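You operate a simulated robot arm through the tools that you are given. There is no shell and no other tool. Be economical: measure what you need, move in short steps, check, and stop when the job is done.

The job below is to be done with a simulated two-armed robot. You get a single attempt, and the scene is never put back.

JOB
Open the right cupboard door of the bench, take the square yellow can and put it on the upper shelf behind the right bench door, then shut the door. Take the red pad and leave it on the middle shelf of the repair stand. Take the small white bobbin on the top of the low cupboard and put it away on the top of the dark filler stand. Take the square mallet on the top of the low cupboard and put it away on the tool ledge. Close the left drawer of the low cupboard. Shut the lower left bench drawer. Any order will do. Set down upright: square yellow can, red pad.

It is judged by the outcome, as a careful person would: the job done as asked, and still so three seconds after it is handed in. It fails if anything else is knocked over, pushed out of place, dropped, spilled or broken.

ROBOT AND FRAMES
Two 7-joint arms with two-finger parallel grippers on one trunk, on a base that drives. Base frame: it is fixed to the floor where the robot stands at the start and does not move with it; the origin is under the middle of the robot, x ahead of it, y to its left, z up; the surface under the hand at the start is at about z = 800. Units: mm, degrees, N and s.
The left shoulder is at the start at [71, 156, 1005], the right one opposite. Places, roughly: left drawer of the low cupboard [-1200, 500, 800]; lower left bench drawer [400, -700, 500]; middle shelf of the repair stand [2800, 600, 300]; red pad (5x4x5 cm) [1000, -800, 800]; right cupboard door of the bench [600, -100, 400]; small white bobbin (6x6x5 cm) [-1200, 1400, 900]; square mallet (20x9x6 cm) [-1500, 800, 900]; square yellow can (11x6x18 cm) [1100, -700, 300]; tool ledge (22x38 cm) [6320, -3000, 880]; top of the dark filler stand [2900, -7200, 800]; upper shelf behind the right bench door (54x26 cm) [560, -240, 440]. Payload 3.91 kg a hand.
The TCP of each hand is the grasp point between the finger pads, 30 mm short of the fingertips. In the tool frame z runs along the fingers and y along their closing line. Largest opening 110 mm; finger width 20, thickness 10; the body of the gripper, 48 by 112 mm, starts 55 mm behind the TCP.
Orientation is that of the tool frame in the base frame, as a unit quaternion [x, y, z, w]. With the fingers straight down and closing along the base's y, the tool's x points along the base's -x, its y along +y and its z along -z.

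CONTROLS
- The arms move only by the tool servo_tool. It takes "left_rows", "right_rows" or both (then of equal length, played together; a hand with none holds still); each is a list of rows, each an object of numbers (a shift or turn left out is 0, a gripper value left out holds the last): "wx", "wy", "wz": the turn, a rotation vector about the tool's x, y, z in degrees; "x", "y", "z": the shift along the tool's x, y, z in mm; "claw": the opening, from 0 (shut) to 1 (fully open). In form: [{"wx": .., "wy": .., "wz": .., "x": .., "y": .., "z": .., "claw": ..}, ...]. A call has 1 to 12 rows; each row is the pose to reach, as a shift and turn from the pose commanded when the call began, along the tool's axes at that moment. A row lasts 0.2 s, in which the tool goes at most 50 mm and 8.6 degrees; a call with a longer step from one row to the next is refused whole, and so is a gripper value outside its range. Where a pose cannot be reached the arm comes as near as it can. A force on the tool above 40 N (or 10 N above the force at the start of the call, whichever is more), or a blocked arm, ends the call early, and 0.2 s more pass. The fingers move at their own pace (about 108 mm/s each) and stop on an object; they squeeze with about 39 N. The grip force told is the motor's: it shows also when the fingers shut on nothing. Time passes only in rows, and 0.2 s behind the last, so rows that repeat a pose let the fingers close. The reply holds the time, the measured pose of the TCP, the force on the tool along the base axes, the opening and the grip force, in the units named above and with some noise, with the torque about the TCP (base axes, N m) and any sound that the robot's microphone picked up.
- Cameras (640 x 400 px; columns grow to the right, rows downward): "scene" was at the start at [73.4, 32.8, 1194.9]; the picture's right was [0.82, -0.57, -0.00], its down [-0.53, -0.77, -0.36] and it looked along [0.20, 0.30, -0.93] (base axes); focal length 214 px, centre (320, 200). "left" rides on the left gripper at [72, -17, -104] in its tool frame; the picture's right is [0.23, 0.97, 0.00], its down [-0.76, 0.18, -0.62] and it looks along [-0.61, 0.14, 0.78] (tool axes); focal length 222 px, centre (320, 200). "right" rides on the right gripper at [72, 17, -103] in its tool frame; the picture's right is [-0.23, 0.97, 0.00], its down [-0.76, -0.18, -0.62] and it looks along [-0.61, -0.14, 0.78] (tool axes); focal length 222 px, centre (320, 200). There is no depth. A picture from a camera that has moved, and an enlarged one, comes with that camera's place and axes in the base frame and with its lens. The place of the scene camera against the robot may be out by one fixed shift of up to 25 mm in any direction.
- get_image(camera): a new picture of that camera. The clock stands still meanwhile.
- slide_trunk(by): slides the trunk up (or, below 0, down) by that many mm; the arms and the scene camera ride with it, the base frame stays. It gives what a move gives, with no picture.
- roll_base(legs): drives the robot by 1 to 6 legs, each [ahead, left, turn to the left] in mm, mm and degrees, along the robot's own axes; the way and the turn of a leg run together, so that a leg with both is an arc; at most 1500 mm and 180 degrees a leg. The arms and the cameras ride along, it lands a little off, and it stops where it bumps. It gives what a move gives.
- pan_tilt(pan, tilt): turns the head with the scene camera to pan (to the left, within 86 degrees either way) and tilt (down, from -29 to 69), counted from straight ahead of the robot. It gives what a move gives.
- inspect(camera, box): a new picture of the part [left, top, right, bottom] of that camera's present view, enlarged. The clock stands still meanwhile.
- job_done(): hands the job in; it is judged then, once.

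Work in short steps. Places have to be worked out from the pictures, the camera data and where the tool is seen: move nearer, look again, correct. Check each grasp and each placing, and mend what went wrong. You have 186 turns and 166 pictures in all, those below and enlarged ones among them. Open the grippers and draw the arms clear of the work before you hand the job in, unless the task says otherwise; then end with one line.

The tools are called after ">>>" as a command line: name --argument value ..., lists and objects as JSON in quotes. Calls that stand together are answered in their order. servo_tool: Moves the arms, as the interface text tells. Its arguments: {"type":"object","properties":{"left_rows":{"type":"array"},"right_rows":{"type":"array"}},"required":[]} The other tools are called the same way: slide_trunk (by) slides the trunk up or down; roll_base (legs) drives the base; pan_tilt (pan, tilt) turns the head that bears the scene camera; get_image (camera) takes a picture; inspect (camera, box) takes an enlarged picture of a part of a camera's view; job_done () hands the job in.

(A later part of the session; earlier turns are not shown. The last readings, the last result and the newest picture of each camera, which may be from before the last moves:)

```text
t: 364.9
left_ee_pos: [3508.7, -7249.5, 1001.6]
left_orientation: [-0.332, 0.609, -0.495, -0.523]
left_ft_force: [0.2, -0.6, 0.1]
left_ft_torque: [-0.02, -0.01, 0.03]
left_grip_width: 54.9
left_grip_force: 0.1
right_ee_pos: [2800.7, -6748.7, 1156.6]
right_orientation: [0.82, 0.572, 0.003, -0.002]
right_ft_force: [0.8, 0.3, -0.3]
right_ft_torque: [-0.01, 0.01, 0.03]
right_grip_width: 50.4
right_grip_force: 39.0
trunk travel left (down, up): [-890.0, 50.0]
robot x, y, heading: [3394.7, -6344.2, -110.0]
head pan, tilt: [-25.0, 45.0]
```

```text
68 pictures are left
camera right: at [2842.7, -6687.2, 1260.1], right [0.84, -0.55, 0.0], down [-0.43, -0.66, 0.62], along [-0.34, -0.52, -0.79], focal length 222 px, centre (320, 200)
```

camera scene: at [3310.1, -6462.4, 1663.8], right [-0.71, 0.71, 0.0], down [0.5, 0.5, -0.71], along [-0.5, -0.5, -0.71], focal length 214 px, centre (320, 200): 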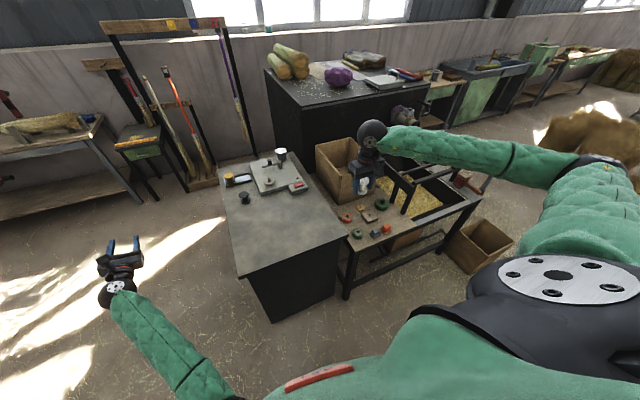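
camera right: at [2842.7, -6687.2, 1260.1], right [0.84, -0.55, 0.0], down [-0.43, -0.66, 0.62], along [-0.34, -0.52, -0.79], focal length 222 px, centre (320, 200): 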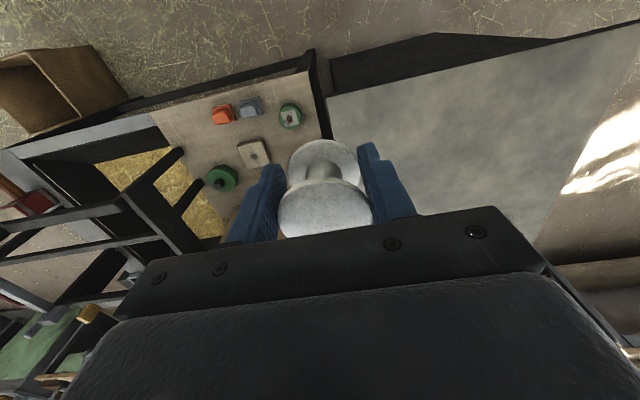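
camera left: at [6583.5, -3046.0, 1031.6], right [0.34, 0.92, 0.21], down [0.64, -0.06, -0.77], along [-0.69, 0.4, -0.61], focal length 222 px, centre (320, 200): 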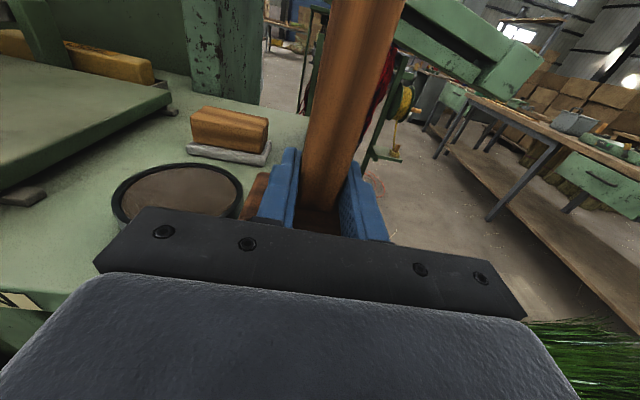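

I carry the bobbin over the free middle-front of the top (target ≈ (2924, −7006)) and lower part way.

>>> servo_tool --right_rows '[{"x": -33, "y": 34}, {"x": -66, "y": 68}, {"x": -99, "y": 102}, {"x": -132, "y": 136}, {"x": -165, "y": 170}, {"x": -199, "y": 204}, {"x": -199, "y": 204, "z": 45}, {"x": -199, "y": 204, "z": 90}, {"x": -199, "y": 204, "z": 135}, {"x": -199, "y": 204, "z": 180}, {"x": -199, "y": 204, "z": 220}, {"x": -199, "y": 204, "z": 250}]'

>>> get_image --camera "right"

>>> inspect --camera "scene" --box '[200, 130, 400, 255]'

```text
t: 367.5
left_ee_pos: [3509.6, -7250.3, 1001.0]
left_orientation: [-0.332, 0.609, -0.495, -0.523]
left_ft_force: [-1.1, 0.6, 0.9]
left_ft_torque: [0.03, -0.01, 0.02]
left_grip_width: 54.7
left_grip_force: 0.0
right_ee_pos: [2925.7, -7002.4, 902.0]
right_orientation: [0.82, 0.572, 0.004, -0.002]
right_ft_force: [0.5, 0.6, -0.7]
right_ft_torque: [0.01, 0.02, -0.04]
right_grip_width: 50.1
right_grip_force: 39.0
trunk travel left (down, up): [-890.0, 50.0]
robot x, y, heading: [3396.2, -6340.9, -110.1]
head pan, tilt: [-25.0, 45.0]
```

```text
67 pictures are left
camera right: at [2967.4, -6942.1, 1006.4], right [0.84, -0.55, 0.0], down [-0.43, -0.66, 0.62], along [-0.34, -0.51, -0.79], focal length 222 px, centre (320, 200)
```

right: 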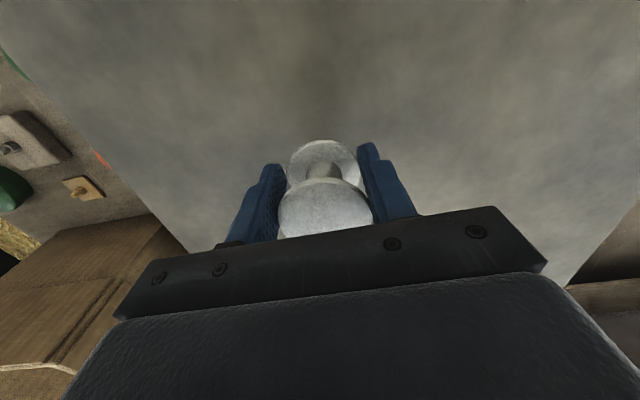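

```text
3.20 times, centred on (300, 192) of scene
camera zoom: at [3309.7, -6462.9, 1663.7], right [-0.71, 0.71, 0.0], down [0.5, 0.5, -0.71], along [-0.5, -0.5, -0.71], focal length 686 px, centre (384, 224)
```

zoom: 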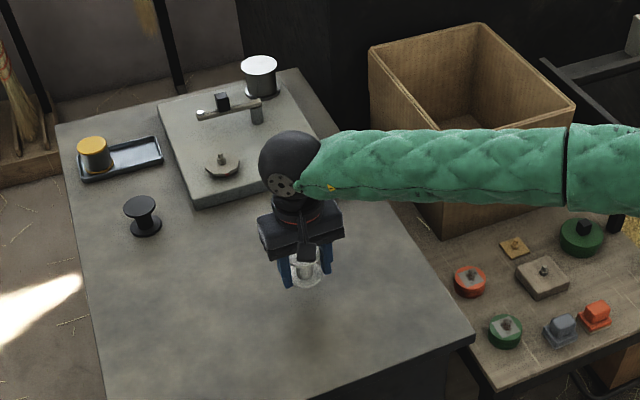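

Well placed over the free area. I lower in small guarded steps to contact.

>>> servo_tool --right_rows '[{"z": 20}, {"z": 35}, {"z": 44}, {"z": 50}, {"z": 55}, {"z": 60}, {"z": 65}, {"z": 69}, {"z": 73}, {"z": 77}]'

```text
t: 368.9
left_ee_pos: [3509.6, -7250.0, 1001.5]
left_orientation: [-0.333, 0.608, -0.495, -0.523]
left_ft_force: [0.2, -0.4, 0.4]
left_ft_torque: [0.01, 0.0, 0.04]
left_grip_width: 54.7
left_grip_force: 0.1
right_ee_pos: [2924.3, -7008.0, 852.8]
right_orientation: [0.821, 0.571, 0.0, 0.002]
right_ft_force: [2.5, 7.2, 25.4]
right_ft_torque: [0.24, 0.35, -0.13]
right_grip_width: 49.8
right_grip_force: 39.1
trunk travel left (down, up): [-890.0, 50.0]
robot x, y, heading: [3393.8, -6346.5, -110.2]
head pan, tilt: [-25.0, 45.0]
stopped in row 7 (right hand): the force on the tool passed its limit at 60 N (the readings are from after the stop); the commanded pose is now the measured one
```

Contact (top ≈ 820). I open and lift off.

>>> servo_tool --right_rows '[{"z": -1}, {"z": -1, "claw": 0.6}, {"z": -1, "claw": 0.7}, {"z": -1, "claw": 0.7}, {"z": -10, "claw": 0.7}, {"z": -30}, {"z": -60}, {"z": -100}, {"z": -145}, {"z": -190}]'

>>> get_image --camera "right"

```text
t: 371.1
left_ee_pos: [3510.1, -7249.2, 1001.5]
left_orientation: [-0.333, 0.608, -0.496, -0.523]
left_ft_force: [-0.7, 0.0, -0.4]
left_ft_torque: [-0.02, 0.0, -0.03]
left_grip_width: 55.3
left_grip_force: 0.1
right_ee_pos: [2925.2, -7003.7, 1040.4]
right_orientation: [0.82, 0.572, 0.001, 0.0]
right_ft_force: [0.6, 0.5, -0.2]
right_ft_torque: [-0.02, 0.01, -0.03]
right_grip_width: 76.8
right_grip_force: 0.0
trunk travel left (down, up): [-890.0, 50.0]
robot x, y, heading: [3394.4, -6347.6, -110.0]
head pan, tilt: [-25.0, 45.0]
```

```text
65 pictures are left
camera right: at [2966.9, -6943.1, 1144.3], right [0.83, -0.55, 0.0], down [-0.43, -0.65, 0.62], along [-0.34, -0.52, -0.78], focal length 222 px, centre (320, 200)
```

right: 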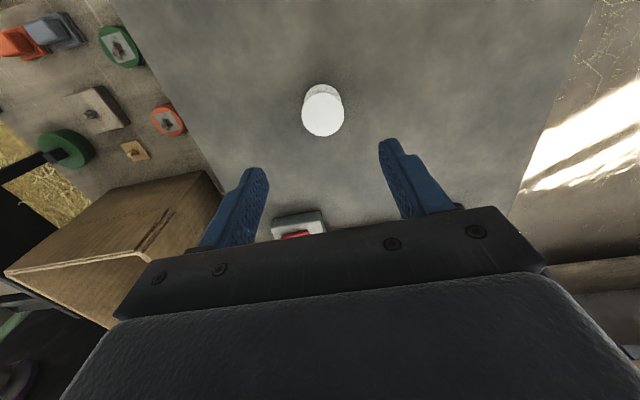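

Bobbin stands on the filler stand. I back off, turn north and drive back up the lane toward the bench.

>>> roll_base --legs '[[-700, 0, 0], [0, 0, -160], [690, -620, 0], [1450, 0, 0], [1350, 0, 0]]'

>>> pan_tilt --pan 65 --tilt 25

>>> get_image --camera "scene"

```text
t: 399.1
left_ee_pos: [3910.2, -1396.2, 1000.1]
left_orientation: [-0.544, -0.431, -0.433, 0.575]
left_ft_force: [-0.3, 0.0, -0.2]
left_ft_torque: [0.0, -0.03, -0.02]
left_grip_width: 55.1
left_grip_force: 0.0
right_ee_pos: [4543.9, -1435.9, 1040.5]
right_orientation: [-0.7, 0.714, 0.0, -0.001]
right_ft_force: [0.4, 0.6, -0.1]
right_ft_torque: [-0.01, 0.0, 0.05]
right_grip_width: 76.8
right_grip_force: 0.1
trunk travel left (down, up): [-890.0, 50.0]
robot x, y, heading: [4314.2, -2215.4, 88.9]
head pan, tilt: [-25.0, 45.0]
```

```text
t: 400.8
left_ee_pos: [3909.9, -1395.8, 1002.0]
left_orientation: [-0.545, -0.43, -0.434, 0.575]
left_ft_force: [0.6, 0.3, -0.3]
left_ft_torque: [0.03, 0.0, -0.01]
left_grip_width: 55.1
left_grip_force: 0.0
right_ee_pos: [4544.9, -1434.9, 1040.2]
right_orientation: [-0.701, 0.714, 0.0, -0.001]
right_ft_force: [0.4, -0.5, -1.5]
right_ft_torque: [0.0, -0.06, 0.01]
right_grip_width: 77.0
right_grip_force: 0.0
trunk travel left (down, up): [-890.0, 50.0]
robot x, y, heading: [4315.4, -2212.8, 89.2]
head pan, tilt: [65.0, 25.0]
```

```text
64 pictures are left
camera scene: at [4225.7, -2135.2, 1694.3], right [0.44, 0.9, 0.0], down [0.38, -0.19, -0.91], along [-0.81, 0.4, -0.42], focal length 214 px, centre (320, 200)
```

scene: 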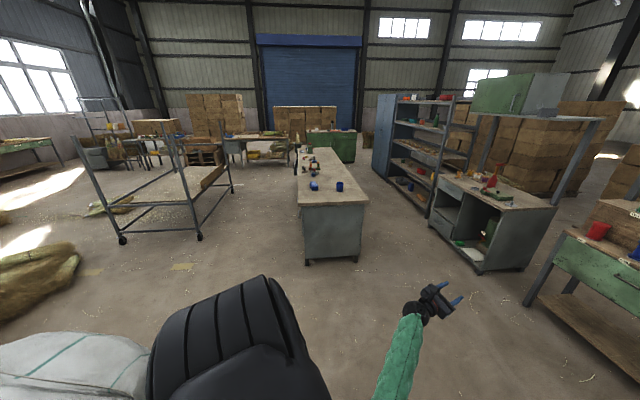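

The route to the bench's right-hand aisle is clear. I turn to face the bench side (heading 70°) and strafe into the aisle.

>>> roll_base --legs '[[0, 0, -19.5], [-86, 1009, 0], [-700, 1030, 0], [0, 1200, 0]]'

>>> pan_tilt --pan 15 --tilt 40

>>> get_image --camera "scene"

```text
t: 418.6
left_ee_pos: [923.9, -899.3, 1001.0]
left_orientation: [0.611, 0.329, 0.526, -0.492]
left_ft_force: [-0.8, -0.5, 0.2]
left_ft_torque: [-0.02, -0.01, 0.04]
left_grip_width: 55.3
left_grip_force: 0.1
right_ee_pos: [1507.0, -1150.8, 1040.6]
right_orientation: [-0.566, 0.825, 0.0, -0.001]
right_ft_force: [-0.3, -0.6, -0.5]
right_ft_torque: [-0.03, -0.03, -0.01]
right_grip_width: 77.1
right_grip_force: 0.0
trunk travel left (down, up): [-890.0, 50.0]
robot x, y, heading: [1029.1, -1804.4, 69.2]
head pan, tilt: [65.0, 25.0]
```

```text
t: 419.8
left_ee_pos: [924.2, -899.4, 1000.3]
left_orientation: [0.611, 0.328, 0.527, -0.491]
left_ft_force: [0.4, -0.8, -0.1]
left_ft_torque: [0.04, 0.0, 0.0]
left_grip_width: 54.9
left_grip_force: 0.1
right_ee_pos: [1506.2, -1150.4, 1040.0]
right_orientation: [-0.566, 0.824, 0.0, -0.001]
right_ft_force: [0.1, -0.8, 0.2]
right_ft_torque: [0.02, 0.0, 0.01]
right_grip_width: 77.1
right_grip_force: 0.0
trunk travel left (down, up): [-890.0, 50.0]
robot x, y, heading: [1027.6, -1804.1, 68.8]
head pan, tilt: [15.0, 40.0]
```

```text
63 pictures are left
camera scene: at [1045.9, -1686.4, 1671.0], right [0.99, -0.1, 0.0], down [-0.07, -0.64, -0.77], along [0.08, 0.76, -0.64], focal length 214 px, centre (320, 200)
```

scene: 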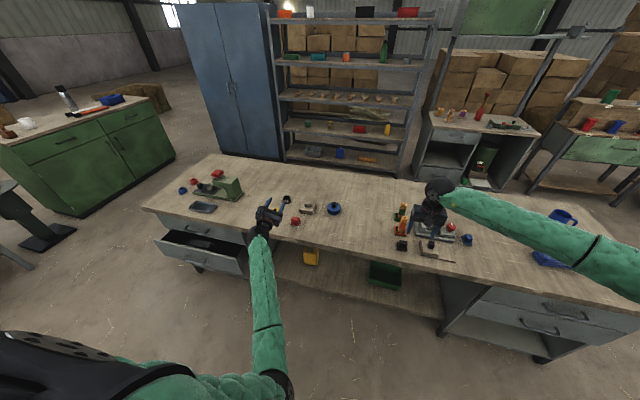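

Everything is in view: open lower-left drawer, yellow can on the low shelf, red pad on top. I zoom on them.

>>> inspect --camera "scene" --box '[140, 160, 340, 285]'

```text
3.20 times, centred on (240, 222) of scene
camera zoom: at [1045.9, -1686.4, 1671.0], right [0.99, -0.1, 0.0], down [-0.07, -0.64, -0.77], along [0.08, 0.76, -0.64], focal length 686 px, centre (576, 128)
```

zoom: 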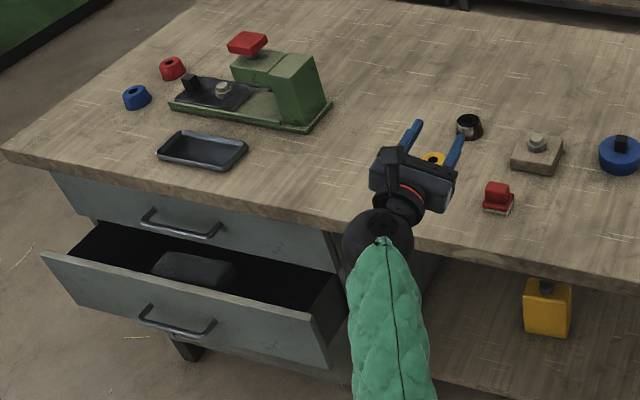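

I back up, lower the trunk so the left hand is at z≈520, close its fingers and strafe left to stand before the drawer face just right of its handle.

>>> roll_base --legs '[[-180, 0, 1]]'

>>> slide_trunk --by -480

>>> roll_base --legs '[[0, 450, 0]]'

>>> servo_tool --left_rows '[{"claw": 0}, {"claw": 0}, {"claw": 0}]'

>>> get_image --camera "scene"

>>> get_image --camera "left"

```text
t: 421.3
left_ee_pos: [845.8, -1070.9, 1002.2]
left_orientation: [0.608, 0.334, 0.522, -0.496]
left_ft_force: [0.6, -0.3, 0.0]
left_ft_torque: [-0.01, -0.04, 0.0]
left_grip_width: 55.2
left_grip_force: 0.1
right_ee_pos: [1431.6, -1312.2, 1040.2]
right_orientation: [-0.573, 0.819, 0.0, -0.001]
right_ft_force: [0.0, 0.4, -0.3]
right_ft_torque: [0.02, 0.03, -0.01]
right_grip_width: 77.1
right_grip_force: 0.0
trunk travel left (down, up): [-890.0, 50.0]
robot x, y, heading: [964.2, -1975.2, 70.1]
head pan, tilt: [15.0, 40.0]
```

```text
refused: -480 is not a number from -400 to 400
```

```text
t: 424.0
left_ee_pos: [420.5, -918.5, 1001.1]
left_orientation: [0.608, 0.335, 0.522, -0.496]
left_ft_force: [-0.1, 0.5, 0.5]
left_ft_torque: [-0.01, 0.02, 0.01]
left_grip_width: 55.1
left_grip_force: 0.0
right_ee_pos: [1007.9, -1160.4, 1039.5]
right_orientation: [-0.574, 0.819, 0.0, -0.002]
right_ft_force: [-0.1, 0.1, 0.6]
right_ft_torque: [-0.02, -0.03, 0.0]
right_grip_width: 77.2
right_grip_force: 0.1
trunk travel left (down, up): [-890.0, 50.0]
robot x, y, heading: [541.1, -1824.2, 70.5]
head pan, tilt: [15.0, 40.0]
```

```text
t: 424.8
left_ee_pos: [419.2, -918.9, 1001.1]
left_orientation: [0.607, 0.336, 0.521, -0.498]
left_ft_force: [-0.4, -0.6, 0.6]
left_ft_torque: [0.0, 0.01, 0.01]
left_grip_width: 0.1
left_grip_force: 37.6
right_ee_pos: [1007.9, -1159.7, 1040.3]
right_orientation: [-0.575, 0.818, 0.0, -0.001]
right_ft_force: [-0.8, 0.0, 0.2]
right_ft_torque: [-0.02, 0.04, 0.0]
right_grip_width: 77.0
right_grip_force: 0.0
trunk travel left (down, up): [-890.0, 50.0]
robot x, y, heading: [543.3, -1826.6, 70.3]
head pan, tilt: [15.0, 40.0]
```

```text
61 pictures are left
camera scene: at [557.7, -1704.2, 1671.0], right [1.0, -0.08, 0.0], down [-0.05, -0.64, -0.77], along [0.06, 0.76, -0.64], focal length 214 px, centre (320, 200)
```

scene: 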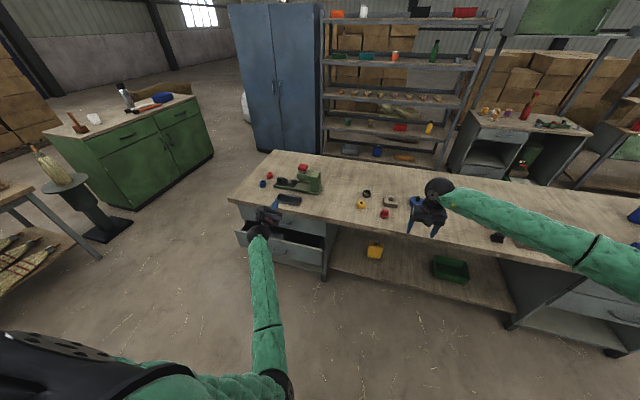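

```text
60 pictures are left
camera left: at [390.1, -1020.5, 1073.5], right [0.95, -0.3, -0.03], down [-0.2, -0.56, -0.8], along [0.22, 0.77, -0.59], focal length 222 px, centre (320, 200)
```

left: 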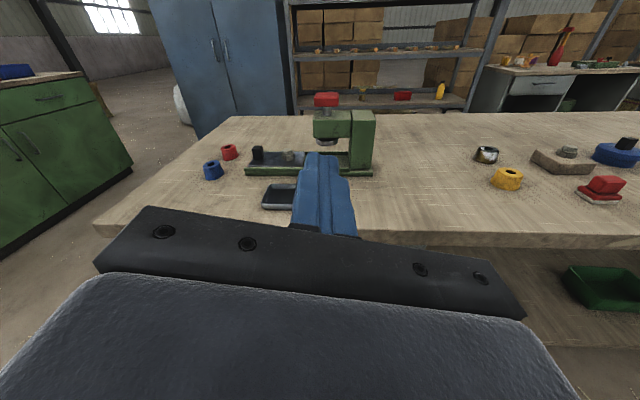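

Hand is before the drawer at s≈445. I lower the trunk 480 mm in two steps and check with the left camera.

>>> slide_trunk --by -400

>>> slide_trunk --by -80

>>> get_image --camera "left"

>>> get_image --camera "scene"

```text
t: 428.6
left_ee_pos: [421.5, -919.6, 600.8]
left_orientation: [0.607, 0.335, 0.522, -0.497]
left_ft_force: [0.2, 0.4, -0.3]
left_ft_torque: [0.01, 0.0, -0.01]
left_grip_width: 0.3
left_grip_force: 37.7
right_ee_pos: [1006.9, -1159.3, 639.4]
right_orientation: [-0.575, 0.818, 0.001, -0.001]
right_ft_force: [0.2, -0.2, -0.2]
right_ft_torque: [0.04, 0.01, -0.02]
right_grip_width: 76.9
right_grip_force: 0.2
trunk travel left (down, up): [-490.0, 450.0]
robot x, y, heading: [540.8, -1825.2, 70.3]
head pan, tilt: [15.0, 40.0]
```

```text
t: 429.8
left_ee_pos: [420.1, -920.2, 521.3]
left_orientation: [0.607, 0.336, 0.521, -0.498]
left_ft_force: [-0.3, -0.7, -0.6]
left_ft_torque: [-0.04, -0.02, 0.02]
left_grip_width: 0.0
left_grip_force: 37.6
right_ee_pos: [1007.0, -1160.3, 561.1]
right_orientation: [-0.575, 0.818, 0.0, -0.001]
right_ft_force: [-0.3, -0.3, -0.4]
right_ft_torque: [-0.01, 0.01, 0.0]
right_grip_width: 77.0
right_grip_force: 0.1
trunk travel left (down, up): [-410.0, 530.0]
robot x, y, heading: [542.7, -1823.2, 70.1]
head pan, tilt: [15.0, 40.0]
```

```text
59 pictures are left
camera left: at [389.9, -1020.8, 593.8], right [0.95, -0.3, -0.03], down [-0.2, -0.56, -0.8], along [0.23, 0.77, -0.59], focal length 222 px, centre (320, 200)
```

left: 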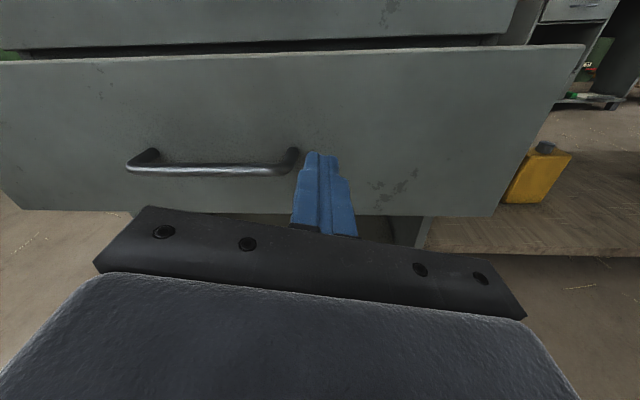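

```text
58 pictures are left
camera scene: at [557.4, -1704.7, 1191.1], right [1.0, -0.08, 0.0], down [-0.05, -0.64, -0.77], along [0.06, 0.76, -0.64], focal length 214 px, centre (320, 200)
```

scene: 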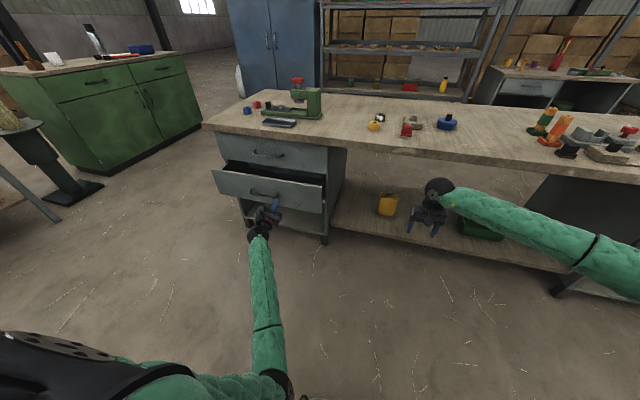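

The tip is centred on the drawer face beside the handle. I push forward until it stops.

>>> servo_tool --left_rows '[{"z": 25}, {"z": 50}, {"z": 72}, {"z": 94}, {"z": 116}, {"z": 136}, {"z": 154}, {"z": 170}, {"z": 184}, {"z": 196}, {"z": 208}, {"z": 220}]'

>>> get_image --camera "scene"

```text
t: 431.8
left_ee_pos: [473.7, -746.5, 529.2]
left_orientation: [0.608, 0.334, 0.523, -0.495]
left_ft_force: [-1.2, -16.4, 6.8]
left_ft_torque: [-0.04, -0.09, -0.21]
left_grip_width: 0.0
left_grip_force: 37.2
right_ee_pos: [1006.5, -1159.4, 560.0]
right_orientation: [-0.574, 0.819, -0.001, -0.001]
right_ft_force: [-0.2, -0.1, -0.6]
right_ft_torque: [0.02, -0.01, 0.01]
right_grip_width: 77.0
right_grip_force: 0.0
trunk travel left (down, up): [-410.0, 530.0]
robot x, y, heading: [543.4, -1823.0, 70.4]
head pan, tilt: [15.0, 40.0]
stopped in row 10 (left hand): the force on the tool passed its limit at 83 N (the readings are from after the stop); the commanded pose is now the measured one
```

```text
57 pictures are left
camera scene: at [557.4, -1705.1, 1191.2], right [1.0, -0.08, 0.0], down [-0.05, -0.64, -0.77], along [0.06, 0.76, -0.64], focal length 214 px, centre (320, 200)
```

scene: 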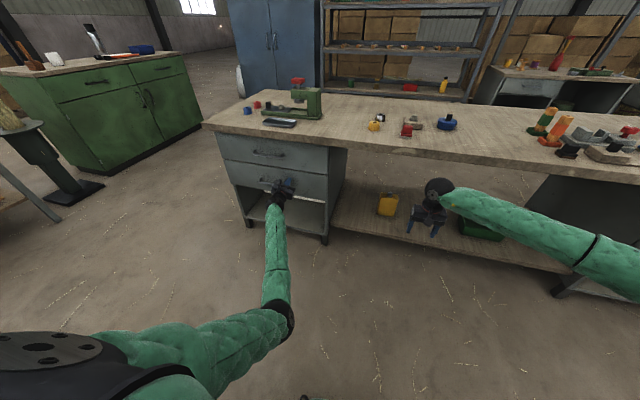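

Drawer shut. I pull the left hand back, and look closely at the yellow can to judge how to grip it.

>>> servo_tool --left_rows '[{"z": -40}, {"z": -80}, {"z": -120}, {"z": -160}, {"z": -175, "claw": 0.9}, {"z": -175, "claw": 0.9}]'

>>> inspect --camera "scene" --box '[330, 100, 490, 250]'

>>> get_image --camera "right"

```text
t: 433.2
left_ee_pos: [412.9, -908.7, 527.7]
left_orientation: [0.607, 0.331, 0.518, -0.504]
left_ft_force: [0.8, -1.1, 0.3]
left_ft_torque: [0.02, 0.0, -0.02]
left_grip_width: 99.2
left_grip_force: 0.1
right_ee_pos: [1007.0, -1160.4, 560.5]
right_orientation: [-0.575, 0.818, 0.0, -0.003]
right_ft_force: [0.1, 0.2, 0.9]
right_ft_torque: [0.01, 0.0, 0.02]
right_grip_width: 76.9
right_grip_force: 0.0
trunk travel left (down, up): [-410.0, 530.0]
robot x, y, heading: [539.8, -1823.9, 70.2]
head pan, tilt: [15.0, 40.0]
```

```text
2.67 times, centred on (410, 175) of scene
camera zoom: at [557.4, -1704.4, 1190.9], right [1.0, -0.08, 0.0], down [-0.05, -0.64, -0.77], along [0.06, 0.76, -0.64], focal length 572 px, centre (80, 267)
```

zoom: 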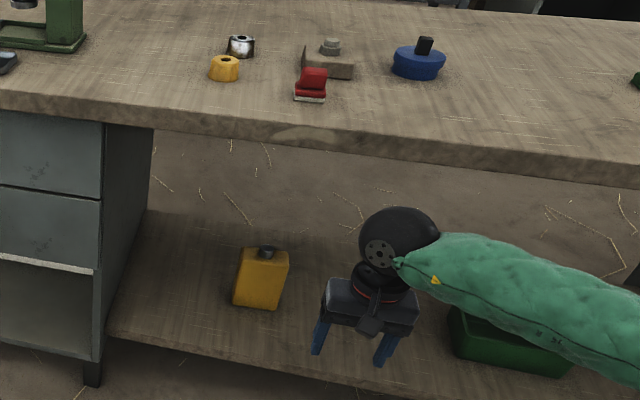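

```text
55 pictures are left
camera right: at [967.8, -1222.0, 663.7], right [-0.84, 0.54, 0.0], down [0.43, 0.66, 0.62], along [0.34, 0.52, -0.78], focal length 222 px, centre (320, 200)
```

right: 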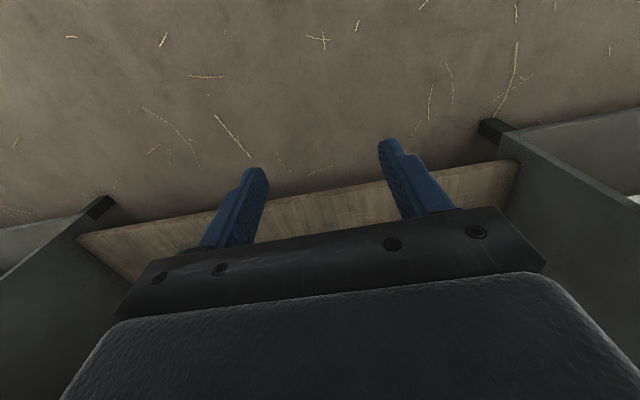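

The can's 11 cm side faces the aisle (≈−14°), so it must be gripped across its 6 cm, fingers down, from above, under the bench top. I reposition at heading 110° so the left hand clears the drawers and the right hand comes before the bay, and lower the trunk.

>>> roll_base --legs '[[286, -259, 40]]'

>>> slide_trunk --by -200

>>> pan_tilt --pan -40 --tilt 40

>>> get_image --camera "scene"

>>> get_image --camera "right"

```text
t: 434.8
left_ee_pos: [261.8, -891.1, 525.4]
left_orientation: [-0.543, -0.43, -0.423, 0.585]
left_ft_force: [0.0, 0.6, -0.3]
left_ft_torque: [0.02, 0.0, 0.0]
left_grip_width: 99.0
left_grip_force: 0.1
right_ee_pos: [902.5, -948.4, 539.4]
right_orientation: [0.714, -0.7, 0.016, 0.01]
right_ft_force: [-0.2, 0.7, -0.5]
right_ft_torque: [-0.01, -0.01, 0.01]
right_grip_width: 77.2
right_grip_force: 0.0
trunk travel left (down, up): [-410.0, 530.0]
robot x, y, heading: [692.4, -1712.0, 90.1]
head pan, tilt: [15.0, 40.0]
stopped in leg 1: the robot was blocked; the commanded pose is now the measured one
```

```text
t: 437.2
left_ee_pos: [260.3, -893.1, 375.9]
left_orientation: [-0.542, -0.427, -0.423, 0.588]
left_ft_force: [0.0, -0.4, -1.1]
left_ft_torque: [0.02, 0.0, -0.06]
left_grip_width: 98.8
left_grip_force: 0.0
right_ee_pos: [901.1, -950.7, 386.6]
right_orientation: [0.715, -0.699, 0.011, 0.009]
right_ft_force: [-1.0, 0.3, 0.4]
right_ft_torque: [0.01, -0.07, -0.03]
right_grip_width: 76.9
right_grip_force: 0.1
trunk travel left (down, up): [-247.0, 693.0]
robot x, y, heading: [691.6, -1711.7, 89.9]
head pan, tilt: [15.0, 40.0]
stopped: the arm was blocked; the commanded pose is now the measured one
```

```text
t: 438.4
left_ee_pos: [263.8, -893.6, 379.2]
left_orientation: [-0.542, -0.425, -0.424, 0.588]
left_ft_force: [0.7, 0.1, -0.2]
left_ft_torque: [0.06, 0.01, 0.02]
left_grip_width: 99.1
left_grip_force: 0.0
right_ee_pos: [902.8, -950.9, 386.2]
right_orientation: [0.714, -0.7, 0.01, 0.01]
right_ft_force: [-0.1, -0.2, -0.6]
right_ft_torque: [0.0, -0.03, 0.02]
right_grip_width: 76.8
right_grip_force: 0.0
trunk travel left (down, up): [-247.0, 693.0]
robot x, y, heading: [692.0, -1709.8, 90.1]
head pan, tilt: [-40.0, 40.0]
```

```text
54 pictures are left
camera scene: at [743.5, -1612.4, 1034.5], right [0.77, -0.64, -0.01], down [-0.42, -0.49, -0.77], along [0.49, 0.59, -0.64], focal length 214 px, centre (320, 200)
```

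scene: 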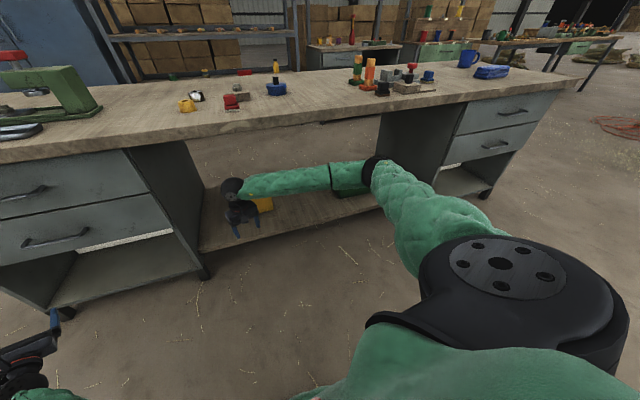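

```text
53 pictures are left
camera right: at [890.0, -1021.1, 491.6], right [-0.98, 0.21, -0.01], down [0.16, 0.78, 0.6], along [0.13, 0.59, -0.8], focal length 222 px, centre (320, 200)
```

right: 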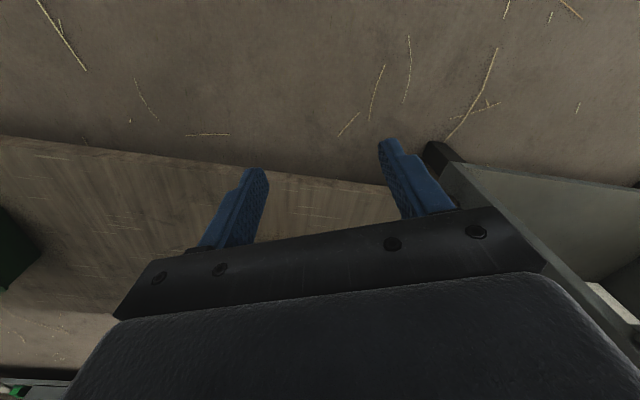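

Probably the right elbow met the bench edge; the trunk is lower now so it passes beneath. I raise the right hand a little, then turn the remaining 20° and check for blocking.

>>> servo_tool --right_rows '[{"z": -20}, {"z": -40}, {"z": -60}]'

>>> roll_base --legs '[[0, 0, 20]]'

```text
t: 439.2
left_ee_pos: [262.6, -893.4, 379.0]
left_orientation: [-0.542, -0.425, -0.424, 0.588]
left_ft_force: [0.8, 0.3, -0.1]
left_ft_torque: [-0.01, 0.04, 0.0]
left_grip_width: 99.1
left_grip_force: 0.0
right_ee_pos: [905.1, -949.0, 447.3]
right_orientation: [0.714, -0.7, 0.01, 0.01]
right_ft_force: [0.0, -1.1, 0.0]
right_ft_torque: [0.0, 0.03, 0.03]
right_grip_width: 77.1
right_grip_force: 0.0
trunk travel left (down, up): [-247.0, 693.0]
robot x, y, heading: [692.5, -1706.5, 90.0]
head pan, tilt: [-40.0, 40.0]
```

```text
t: 440.7
left_ee_pos: [8.4, -1089.2, 379.5]
left_orientation: [-0.459, -0.512, -0.314, 0.654]
left_ft_force: [0.4, -0.5, 0.5]
left_ft_torque: [0.04, 0.01, 0.03]
left_grip_width: 99.1
left_grip_force: 0.2
right_ee_pos: [630.0, -920.8, 446.1]
right_orientation: [0.825, -0.564, 0.012, 0.007]
right_ft_force: [0.0, 0.3, 0.5]
right_ft_torque: [-0.01, -0.01, 0.03]
right_grip_width: 77.0
right_grip_force: 0.0
trunk travel left (down, up): [-247.0, 693.0]
robot x, y, heading: [689.2, -1712.6, 109.9]
head pan, tilt: [-40.0, 40.0]
```

Turned freely. Now I shift right 315 and forward 130, which brings the right hand into the bay left of the can; then look.

>>> roll_base --legs '[[0, -315, 0], [130, 0, 0]]'

>>> get_image --camera "scene"

>>> get_image --camera "right"

```text
t: 443.7
left_ee_pos: [277.2, -852.6, 399.2]
left_orientation: [-0.465, -0.497, -0.32, 0.659]
left_ft_force: [0.8, 0.5, -0.8]
left_ft_torque: [0.1, 0.06, 0.07]
left_grip_width: 99.1
left_grip_force: 0.1
right_ee_pos: [907.4, -709.3, 436.7]
right_orientation: [0.818, -0.575, 0.006, 0.013]
right_ft_force: [0.0, -0.2, 0.3]
right_ft_torque: [0.05, 0.0, 0.0]
right_grip_width: 77.0
right_grip_force: 0.1
trunk travel left (down, up): [-247.0, 693.0]
robot x, y, heading: [941.7, -1487.8, 108.7]
head pan, tilt: [-40.0, 40.0]
```

```text
52 pictures are left
camera scene: at [972.4, -1388.2, 1028.4], right [0.93, -0.36, -0.03], down [-0.26, -0.59, -0.77], along [0.26, 0.72, -0.64], focal length 214 px, centre (320, 200)
```

scene: 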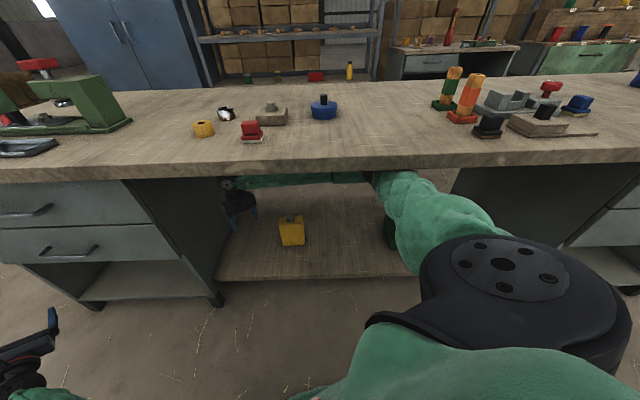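

```text
51 pictures are left
camera right: at [917.4, -779.9, 543.1], right [-0.99, -0.12, 0.01], down [-0.09, 0.8, 0.6], along [-0.08, 0.59, -0.8], focal length 222 px, centre (320, 200)
```

right: 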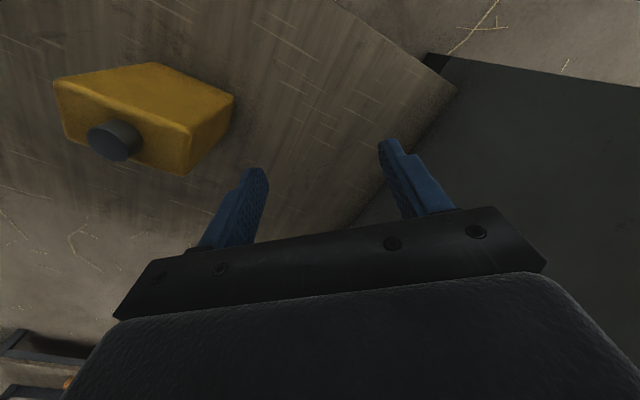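

From the right camera: can centre ≈ (1105, −671), long side at −11°, body top ≈ z 307, cap to ≈ 330. I yaw the right tool 60° left, open fully and move above it.

>>> servo_tool --right_rows '[{"wz": -7.5, "x": 4, "y": -25, "claw": 1}, {"wz": -15, "x": 8, "y": -50}, {"wz": -22.5, "x": 12, "y": -75}, {"wz": -30, "x": 16, "y": -100}, {"wz": -37.5, "x": 20, "y": -125}, {"wz": -45, "x": 24, "y": -150}, {"wz": -52.5, "x": 28, "y": -175}, {"wz": -60, "x": 31, "y": -199}, {"wz": -60, "x": 31, "y": -199}]'

>>> get_image --camera "right"

```text
t: 445.4
left_ee_pos: [248.4, -870.2, 383.5]
left_orientation: [-0.465, -0.507, -0.312, 0.655]
left_ft_force: [-0.2, -0.7, -0.3]
left_ft_torque: [-0.02, -0.04, -0.01]
left_grip_width: 98.9
left_grip_force: 0.0
right_ee_pos: [977.2, -808.7, 300.8]
right_orientation: [0.969, -0.208, 0.061, 0.118]
right_ft_force: [0.8, -0.5, -0.4]
right_ft_torque: [0.04, 0.0, -0.03]
right_grip_width: 109.9
right_grip_force: 0.0
right hand out of reach, approached as far as the arm can: row 6, 7, 8
trunk travel left (down, up): [-247.0, 693.0]
robot x, y, heading: [926.0, -1497.3, 109.9]
head pan, tilt: [-40.0, 40.0]
stopped in row 8 (right hand): the arm was blocked; the commanded pose is now the measured one
```

```text
50 pictures are left
camera right: at [1030.0, -824.7, 416.5], right [-0.61, -0.77, 0.16], down [-0.66, 0.61, 0.44], along [-0.44, 0.16, -0.89], focal length 222 px, centre (320, 200)
```

right: 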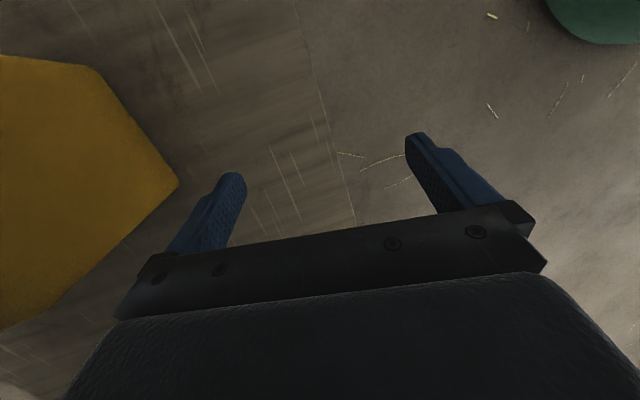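

The right wrist can't yaw that way. Better plan: grip the can by its round cap with the left hand, which already points forward horizontally. I back out, then reset the right hand and raise the trunk.

>>> roll_base --legs '[[-330, 0, 0]]'

>>> slide_trunk --by 163

>>> get_image --camera "scene"

```text
t: 446.8
left_ee_pos: [236.0, -1138.5, 384.4]
left_orientation: [-0.398, -0.56, -0.236, 0.687]
left_ft_force: [-0.2, 0.6, 0.0]
left_ft_torque: [-0.03, -0.04, 0.01]
left_grip_width: 98.9
left_grip_force: 0.0
right_ee_pos: [921.6, -913.2, 301.1]
right_orientation: [0.987, -0.083, 0.079, 0.111]
right_ft_force: [0.1, 0.4, 0.2]
right_ft_torque: [0.0, 0.01, 0.02]
right_grip_width: 109.8
right_grip_force: 0.0
trunk travel left (down, up): [-247.0, 693.0]
robot x, y, heading: [1047.8, -1584.3, 123.9]
head pan, tilt: [-40.0, 40.0]
stopped in leg 1: the robot was blocked; the commanded pose is now the measured one
```

```text
t: 448.9
left_ee_pos: [236.0, -1133.0, 380.6]
left_orientation: [-0.399, -0.561, -0.238, 0.685]
left_ft_force: [0.2, -0.1, 0.3]
left_ft_torque: [-0.04, 0.01, 0.02]
left_grip_width: 99.1
left_grip_force: 0.0
right_ee_pos: [928.4, -916.6, 294.3]
right_orientation: [0.986, -0.087, 0.086, 0.117]
right_ft_force: [0.1, -0.3, 0.1]
right_ft_torque: [0.04, 0.02, 0.01]
right_grip_width: 109.8
right_grip_force: 0.1
trunk travel left (down, up): [-253.0, 687.0]
robot x, y, heading: [1047.2, -1580.8, 123.5]
head pan, tilt: [-40.0, 40.0]
stopped: the arm was blocked; the commanded pose is now the measured one
```

```text
49 pictures are left
camera scene: at [1024.6, -1466.2, 1034.0], right [0.99, -0.12, 0.0], down [-0.08, -0.64, -0.76], along [0.09, 0.76, -0.65], focal length 214 px, centre (320, 200)
```

scene: 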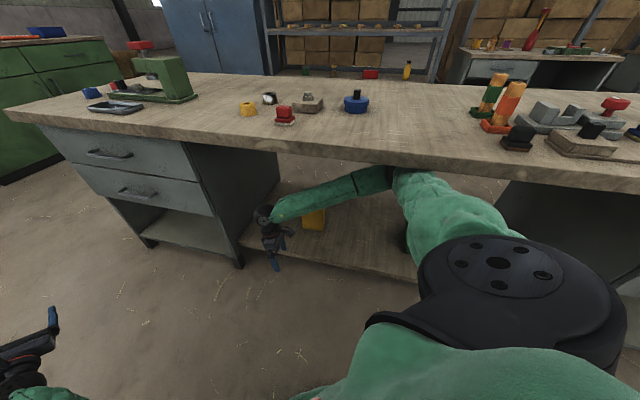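

The right elbow is under the bench top and the left elbow seems to drag on the floor. I first lift the left hand with its own arm.

>>> servo_tool --left_rows '[{"x": 30}, {"x": 60}, {"x": 90}, {"x": 120}, {"x": 150}, {"x": 180}]'

>>> roll_base --legs '[[-60, 0, -25]]'

```text
t: 450.1
left_ee_pos: [218.5, -1163.2, 543.8]
left_orientation: [-0.426, -0.539, -0.176, 0.705]
left_ft_force: [-0.2, 0.0, -0.3]
left_ft_torque: [-0.01, 0.01, -0.01]
left_grip_width: 98.9
left_grip_force: 0.1
right_ee_pos: [927.5, -918.0, 293.2]
right_orientation: [0.986, -0.086, 0.087, 0.117]
right_ft_force: [0.5, 0.3, -0.8]
right_ft_torque: [0.02, -0.04, -0.01]
right_grip_width: 109.8
right_grip_force: 0.1
trunk travel left (down, up): [-253.0, 687.0]
robot x, y, heading: [1048.2, -1586.0, 123.5]
head pan, tilt: [-40.0, 40.0]
stopped in row 6 (left hand): the arm was blocked; the commanded pose is now the measured one
```

```text
t: 451.8
left_ee_pos: [499.1, -904.7, 542.1]
left_orientation: [-0.532, -0.435, -0.329, 0.648]
left_ft_force: [0.4, -0.2, 0.4]
left_ft_torque: [0.02, 0.03, 0.01]
left_grip_width: 98.9
left_grip_force: 0.1
right_ee_pos: [1244.9, -986.0, 299.3]
right_orientation: [0.943, -0.301, 0.061, 0.128]
right_ft_force: [-0.3, 0.3, 0.2]
right_ft_torque: [-0.04, 0.01, -0.02]
right_grip_width: 110.1
right_grip_force: 0.0
trunk travel left (down, up): [-253.0, 687.0]
robot x, y, heading: [1069.0, -1640.7, 98.0]
head pan, tilt: [-40.0, 40.0]
```

Freed. I back off 250 mm and turn to heading 75°, then raise the trunk.

>>> roll_base --legs '[[-270, 0, 0], [0, 0, -24]]'

>>> slide_trunk --by 150

>>> pan_tilt --pan 0 --tilt 40

>>> get_image --camera "scene"

```text
t: 455.0
left_ee_pos: [893.7, -998.7, 541.5]
left_orientation: [0.614, 0.309, 0.461, -0.562]
left_ft_force: [-0.4, 0.3, 0.5]
left_ft_torque: [-0.01, 0.0, 0.02]
left_grip_width: 98.9
left_grip_force: 0.1
right_ee_pos: [1540.7, -1384.4, 298.0]
right_orientation: [0.856, -0.497, 0.031, 0.14]
right_ft_force: [0.4, 0.5, -0.2]
right_ft_torque: [-0.02, -0.01, 0.0]
right_grip_width: 110.1
right_grip_force: 0.0
trunk travel left (down, up): [-253.0, 687.0]
robot x, y, heading: [1101.3, -1903.2, 73.2]
head pan, tilt: [-40.0, 40.0]
```

```text
t: 456.7
left_ee_pos: [895.2, -998.4, 691.7]
left_orientation: [0.613, 0.311, 0.46, -0.562]
left_ft_force: [0.4, -0.1, 0.2]
left_ft_torque: [0.0, 0.02, -0.03]
left_grip_width: 98.9
left_grip_force: 0.1
right_ee_pos: [1540.2, -1384.7, 447.9]
right_orientation: [0.855, -0.498, 0.031, 0.14]
right_ft_force: [0.0, -0.2, -0.3]
right_ft_torque: [-0.02, 0.0, 0.0]
right_grip_width: 110.2
right_grip_force: 0.0
trunk travel left (down, up): [-403.0, 537.0]
robot x, y, heading: [1105.4, -1906.3, 73.1]
head pan, tilt: [-40.0, 40.0]
```

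```text
t: 457.8
left_ee_pos: [895.1, -998.8, 693.0]
left_orientation: [0.612, 0.311, 0.46, -0.563]
left_ft_force: [0.1, 0.3, -0.2]
left_ft_torque: [0.02, 0.01, 0.0]
left_grip_width: 99.2
left_grip_force: 0.1
right_ee_pos: [1539.1, -1384.6, 449.8]
right_orientation: [0.856, -0.497, 0.031, 0.14]
right_ft_force: [-1.0, -0.1, -1.1]
right_ft_torque: [-0.02, -0.01, -0.01]
right_grip_width: 110.0
right_grip_force: 0.0
trunk travel left (down, up): [-403.0, 537.0]
robot x, y, heading: [1102.7, -1905.0, 73.1]
head pan, tilt: [0.0, 40.0]
```

```text
48 pictures are left
camera scene: at [1133.9, -1788.6, 1184.1], right [0.96, -0.29, 0.0], down [-0.19, -0.62, -0.77], along [0.22, 0.73, -0.64], focal length 214 px, centre (320, 200)
```

scene: 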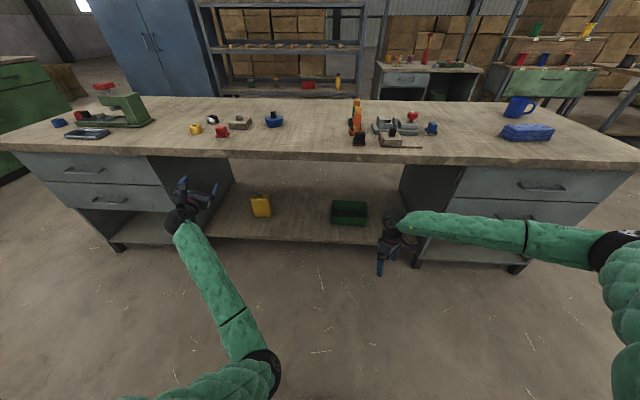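

The can still stands. I roll the left hand level and lower it with the arm to cap height (z≈319), then shift right 135 mm and look with the left camera.

>>> servo_tool --left_rows '[{"wz": -6, "x": -45}, {"wz": -12, "x": -85, "y": 20}, {"wz": -18, "x": -125, "y": 40}, {"wz": -24, "x": -165, "y": 65}, {"wz": -24, "x": -205, "y": 85}, {"wz": -24, "x": -245, "y": 105}, {"wz": -24, "x": -285, "y": 125}, {"wz": -24, "x": -322, "y": 142}, {"wz": -24, "x": -345, "y": 152}]'

>>> roll_base --legs '[[0, -135, 0]]'

>>> get_image --camera "left"

```text
t: 459.8
left_ee_pos: [897.5, -979.0, 315.4]
left_orientation: [0.535, 0.431, 0.567, -0.455]
left_ft_force: [-0.2, 0.4, 0.4]
left_ft_torque: [0.01, 0.02, 0.01]
left_grip_width: 98.8
left_grip_force: 0.1
right_ee_pos: [1540.3, -1385.5, 448.6]
right_orientation: [0.856, -0.497, 0.031, 0.139]
right_ft_force: [-0.2, -0.3, 0.6]
right_ft_torque: [-0.02, -0.03, -0.01]
right_grip_width: 110.0
right_grip_force: 0.2
trunk travel left (down, up): [-403.0, 537.0]
robot x, y, heading: [1100.9, -1904.8, 73.1]
head pan, tilt: [0.0, 40.0]
```

```text
t: 461.1
left_ee_pos: [1027.1, -1016.0, 317.1]
left_orientation: [0.536, 0.43, 0.567, -0.454]
left_ft_force: [0.1, -0.4, 0.0]
left_ft_torque: [0.0, -0.03, 0.04]
left_grip_width: 99.0
left_grip_force: 0.0
right_ee_pos: [1668.5, -1425.1, 448.0]
right_orientation: [0.856, -0.498, 0.031, 0.139]
right_ft_force: [-0.4, 0.8, -0.9]
right_ft_torque: [0.04, 0.04, 0.01]
right_grip_width: 110.0
right_grip_force: 0.0
trunk travel left (down, up): [-403.0, 537.0]
robot x, y, heading: [1230.3, -1945.8, 73.1]
head pan, tilt: [0.0, 40.0]
```

```text
47 pictures are left
camera left: at [988.0, -1117.1, 385.1], right [0.95, -0.22, 0.23], down [0.05, -0.6, -0.8], along [0.32, 0.76, -0.56], focal length 222 px, centre (320, 200)
```

left: 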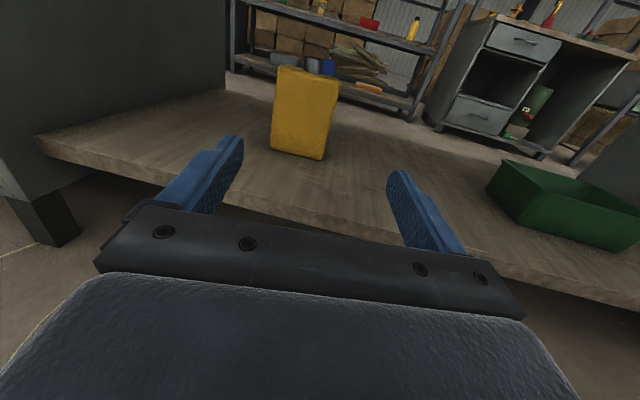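

The can front is centred near x≈1085, body top ≈ z 342, so the cap is ≈ 342–365. I go 200 mm forward, raise to cap height, then look.

>>> servo_tool --left_rows '[{"x": 20, "y": -12}, {"x": 40, "y": -25}]'

>>> roll_base --legs '[[200, 0, 0]]'

>>> get_image --camera "left"

```text
t: 461.7
left_ee_pos: [1003.7, -1012.7, 356.6]
left_orientation: [0.536, 0.431, 0.567, -0.454]
left_ft_force: [0.3, -0.3, 0.2]
left_ft_torque: [-0.01, -0.01, 0.02]
left_grip_width: 99.1
left_grip_force: 0.1
right_ee_pos: [1669.8, -1425.4, 448.9]
right_orientation: [0.855, -0.498, 0.032, 0.14]
right_ft_force: [0.1, 0.2, 0.4]
right_ft_torque: [-0.02, -0.01, 0.01]
right_grip_width: 109.8
right_grip_force: 0.1
trunk travel left (down, up): [-403.0, 537.0]
robot x, y, heading: [1230.4, -1942.7, 73.0]
head pan, tilt: [0.0, 40.0]
```

```text
t: 463.3
left_ee_pos: [1063.3, -822.4, 355.2]
left_orientation: [0.535, 0.431, 0.567, -0.454]
left_ft_force: [-0.4, 0.8, 0.3]
left_ft_torque: [0.01, 0.01, -0.01]
left_grip_width: 98.9
left_grip_force: 0.0
right_ee_pos: [1727.0, -1235.5, 449.3]
right_orientation: [0.855, -0.499, 0.031, 0.14]
right_ft_force: [0.4, -0.6, -0.2]
right_ft_torque: [-0.01, 0.0, 0.02]
right_grip_width: 110.1
right_grip_force: 0.0
trunk travel left (down, up): [-403.0, 537.0]
robot x, y, heading: [1286.2, -1754.1, 72.9]
head pan, tilt: [0.0, 40.0]
```

```text
46 pictures are left
camera left: at [1022.0, -922.8, 424.3], right [0.95, -0.22, 0.23], down [0.05, -0.6, -0.79], along [0.32, 0.76, -0.56], focal length 222 px, centre (320, 200)
```

left: 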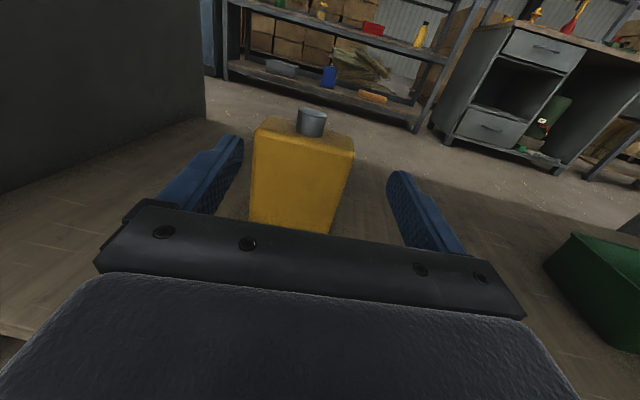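

Cap located at ≈ (1094, −660, 347), Ø≈36 mm. First I pull the right hand back from the right drawer unit, then go 110 mm forward with the base.

>>> servo_tool --right_rows '[{"x": 35, "z": -10}, {"x": 70, "z": -20}, {"x": 105, "z": -30}, {"x": 140, "z": -40}, {"x": 175, "z": -50}, {"x": 200, "z": -60}]'

>>> roll_base --legs '[[110, 0, 0]]'

>>> get_image --camera "left"

```text
t: 464.7
left_ee_pos: [1059.3, -823.7, 358.6]
left_orientation: [0.535, 0.431, 0.567, -0.455]
left_ft_force: [-0.6, 0.8, 0.0]
left_ft_torque: [-0.04, -0.06, 0.0]
left_grip_width: 99.1
left_grip_force: 0.1
right_ee_pos: [1796.2, -1355.5, 551.3]
right_orientation: [0.853, -0.502, 0.041, 0.134]
right_ft_force: [1.8, 3.6, 5.8]
right_ft_torque: [-0.14, 0.1, 0.0]
right_grip_width: 110.1
right_grip_force: 0.1
right hand out of reach, approached as far as the arm can: row 3, 4, 5, 6
trunk travel left (down, up): [-403.0, 537.0]
robot x, y, heading: [1285.9, -1751.7, 73.0]
head pan, tilt: [0.0, 40.0]
```

```text
t: 465.6
left_ee_pos: [1073.9, -797.1, 356.5]
left_orientation: [0.536, 0.43, 0.568, -0.453]
left_ft_force: [-0.4, -0.7, -1.0]
left_ft_torque: [-0.02, 0.03, 0.0]
left_grip_width: 99.0
left_grip_force: 0.0
right_ee_pos: [1800.5, -1340.8, 549.0]
right_orientation: [0.853, -0.501, 0.042, 0.14]
right_ft_force: [0.6, -1.6, -0.9]
right_ft_torque: [0.06, -0.01, -0.03]
right_grip_width: 109.9
right_grip_force: 0.0
trunk travel left (down, up): [-403.0, 537.0]
robot x, y, heading: [1296.8, -1731.1, 73.0]
head pan, tilt: [0.0, 40.0]
stopped in leg 1: the robot was blocked; the commanded pose is now the measured one
```

```text
45 pictures are left
camera left: at [1032.8, -897.1, 424.7], right [0.95, -0.23, 0.23], down [0.05, -0.61, -0.79], along [0.32, 0.76, -0.56], focal length 222 px, centre (320, 200)
```

left: 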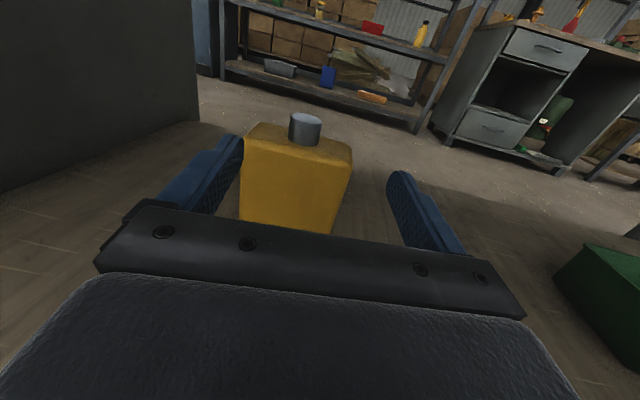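

The base is blocked by something; I look.

>>> pan_tilt --pan -15 --tilt 55

>>> get_image --camera "scene"

```text
t: 466.3
left_ee_pos: [1074.2, -797.5, 356.2]
left_orientation: [0.537, 0.429, 0.568, -0.453]
left_ft_force: [-0.1, -0.9, -0.4]
left_ft_torque: [-0.01, -0.01, 0.03]
left_grip_width: 98.8
left_grip_force: 0.0
right_ee_pos: [1802.2, -1341.2, 548.3]
right_orientation: [0.853, -0.501, 0.041, 0.139]
right_ft_force: [-0.2, 0.7, 0.4]
right_ft_torque: [0.03, -0.03, 0.0]
right_grip_width: 110.3
right_grip_force: 0.1
trunk travel left (down, up): [-403.0, 537.0]
robot x, y, heading: [1297.6, -1729.7, 72.9]
head pan, tilt: [-15.0, 55.0]
```

```text
44 pictures are left
camera scene: at [1342.2, -1633.8, 1163.4], right [0.85, -0.53, 0.0], down [-0.44, -0.69, -0.57], along [0.31, 0.49, -0.82], focal length 214 px, centre (320, 200)
```

scene: 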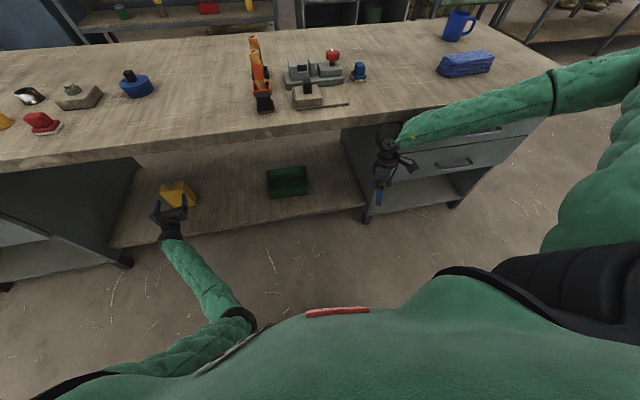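

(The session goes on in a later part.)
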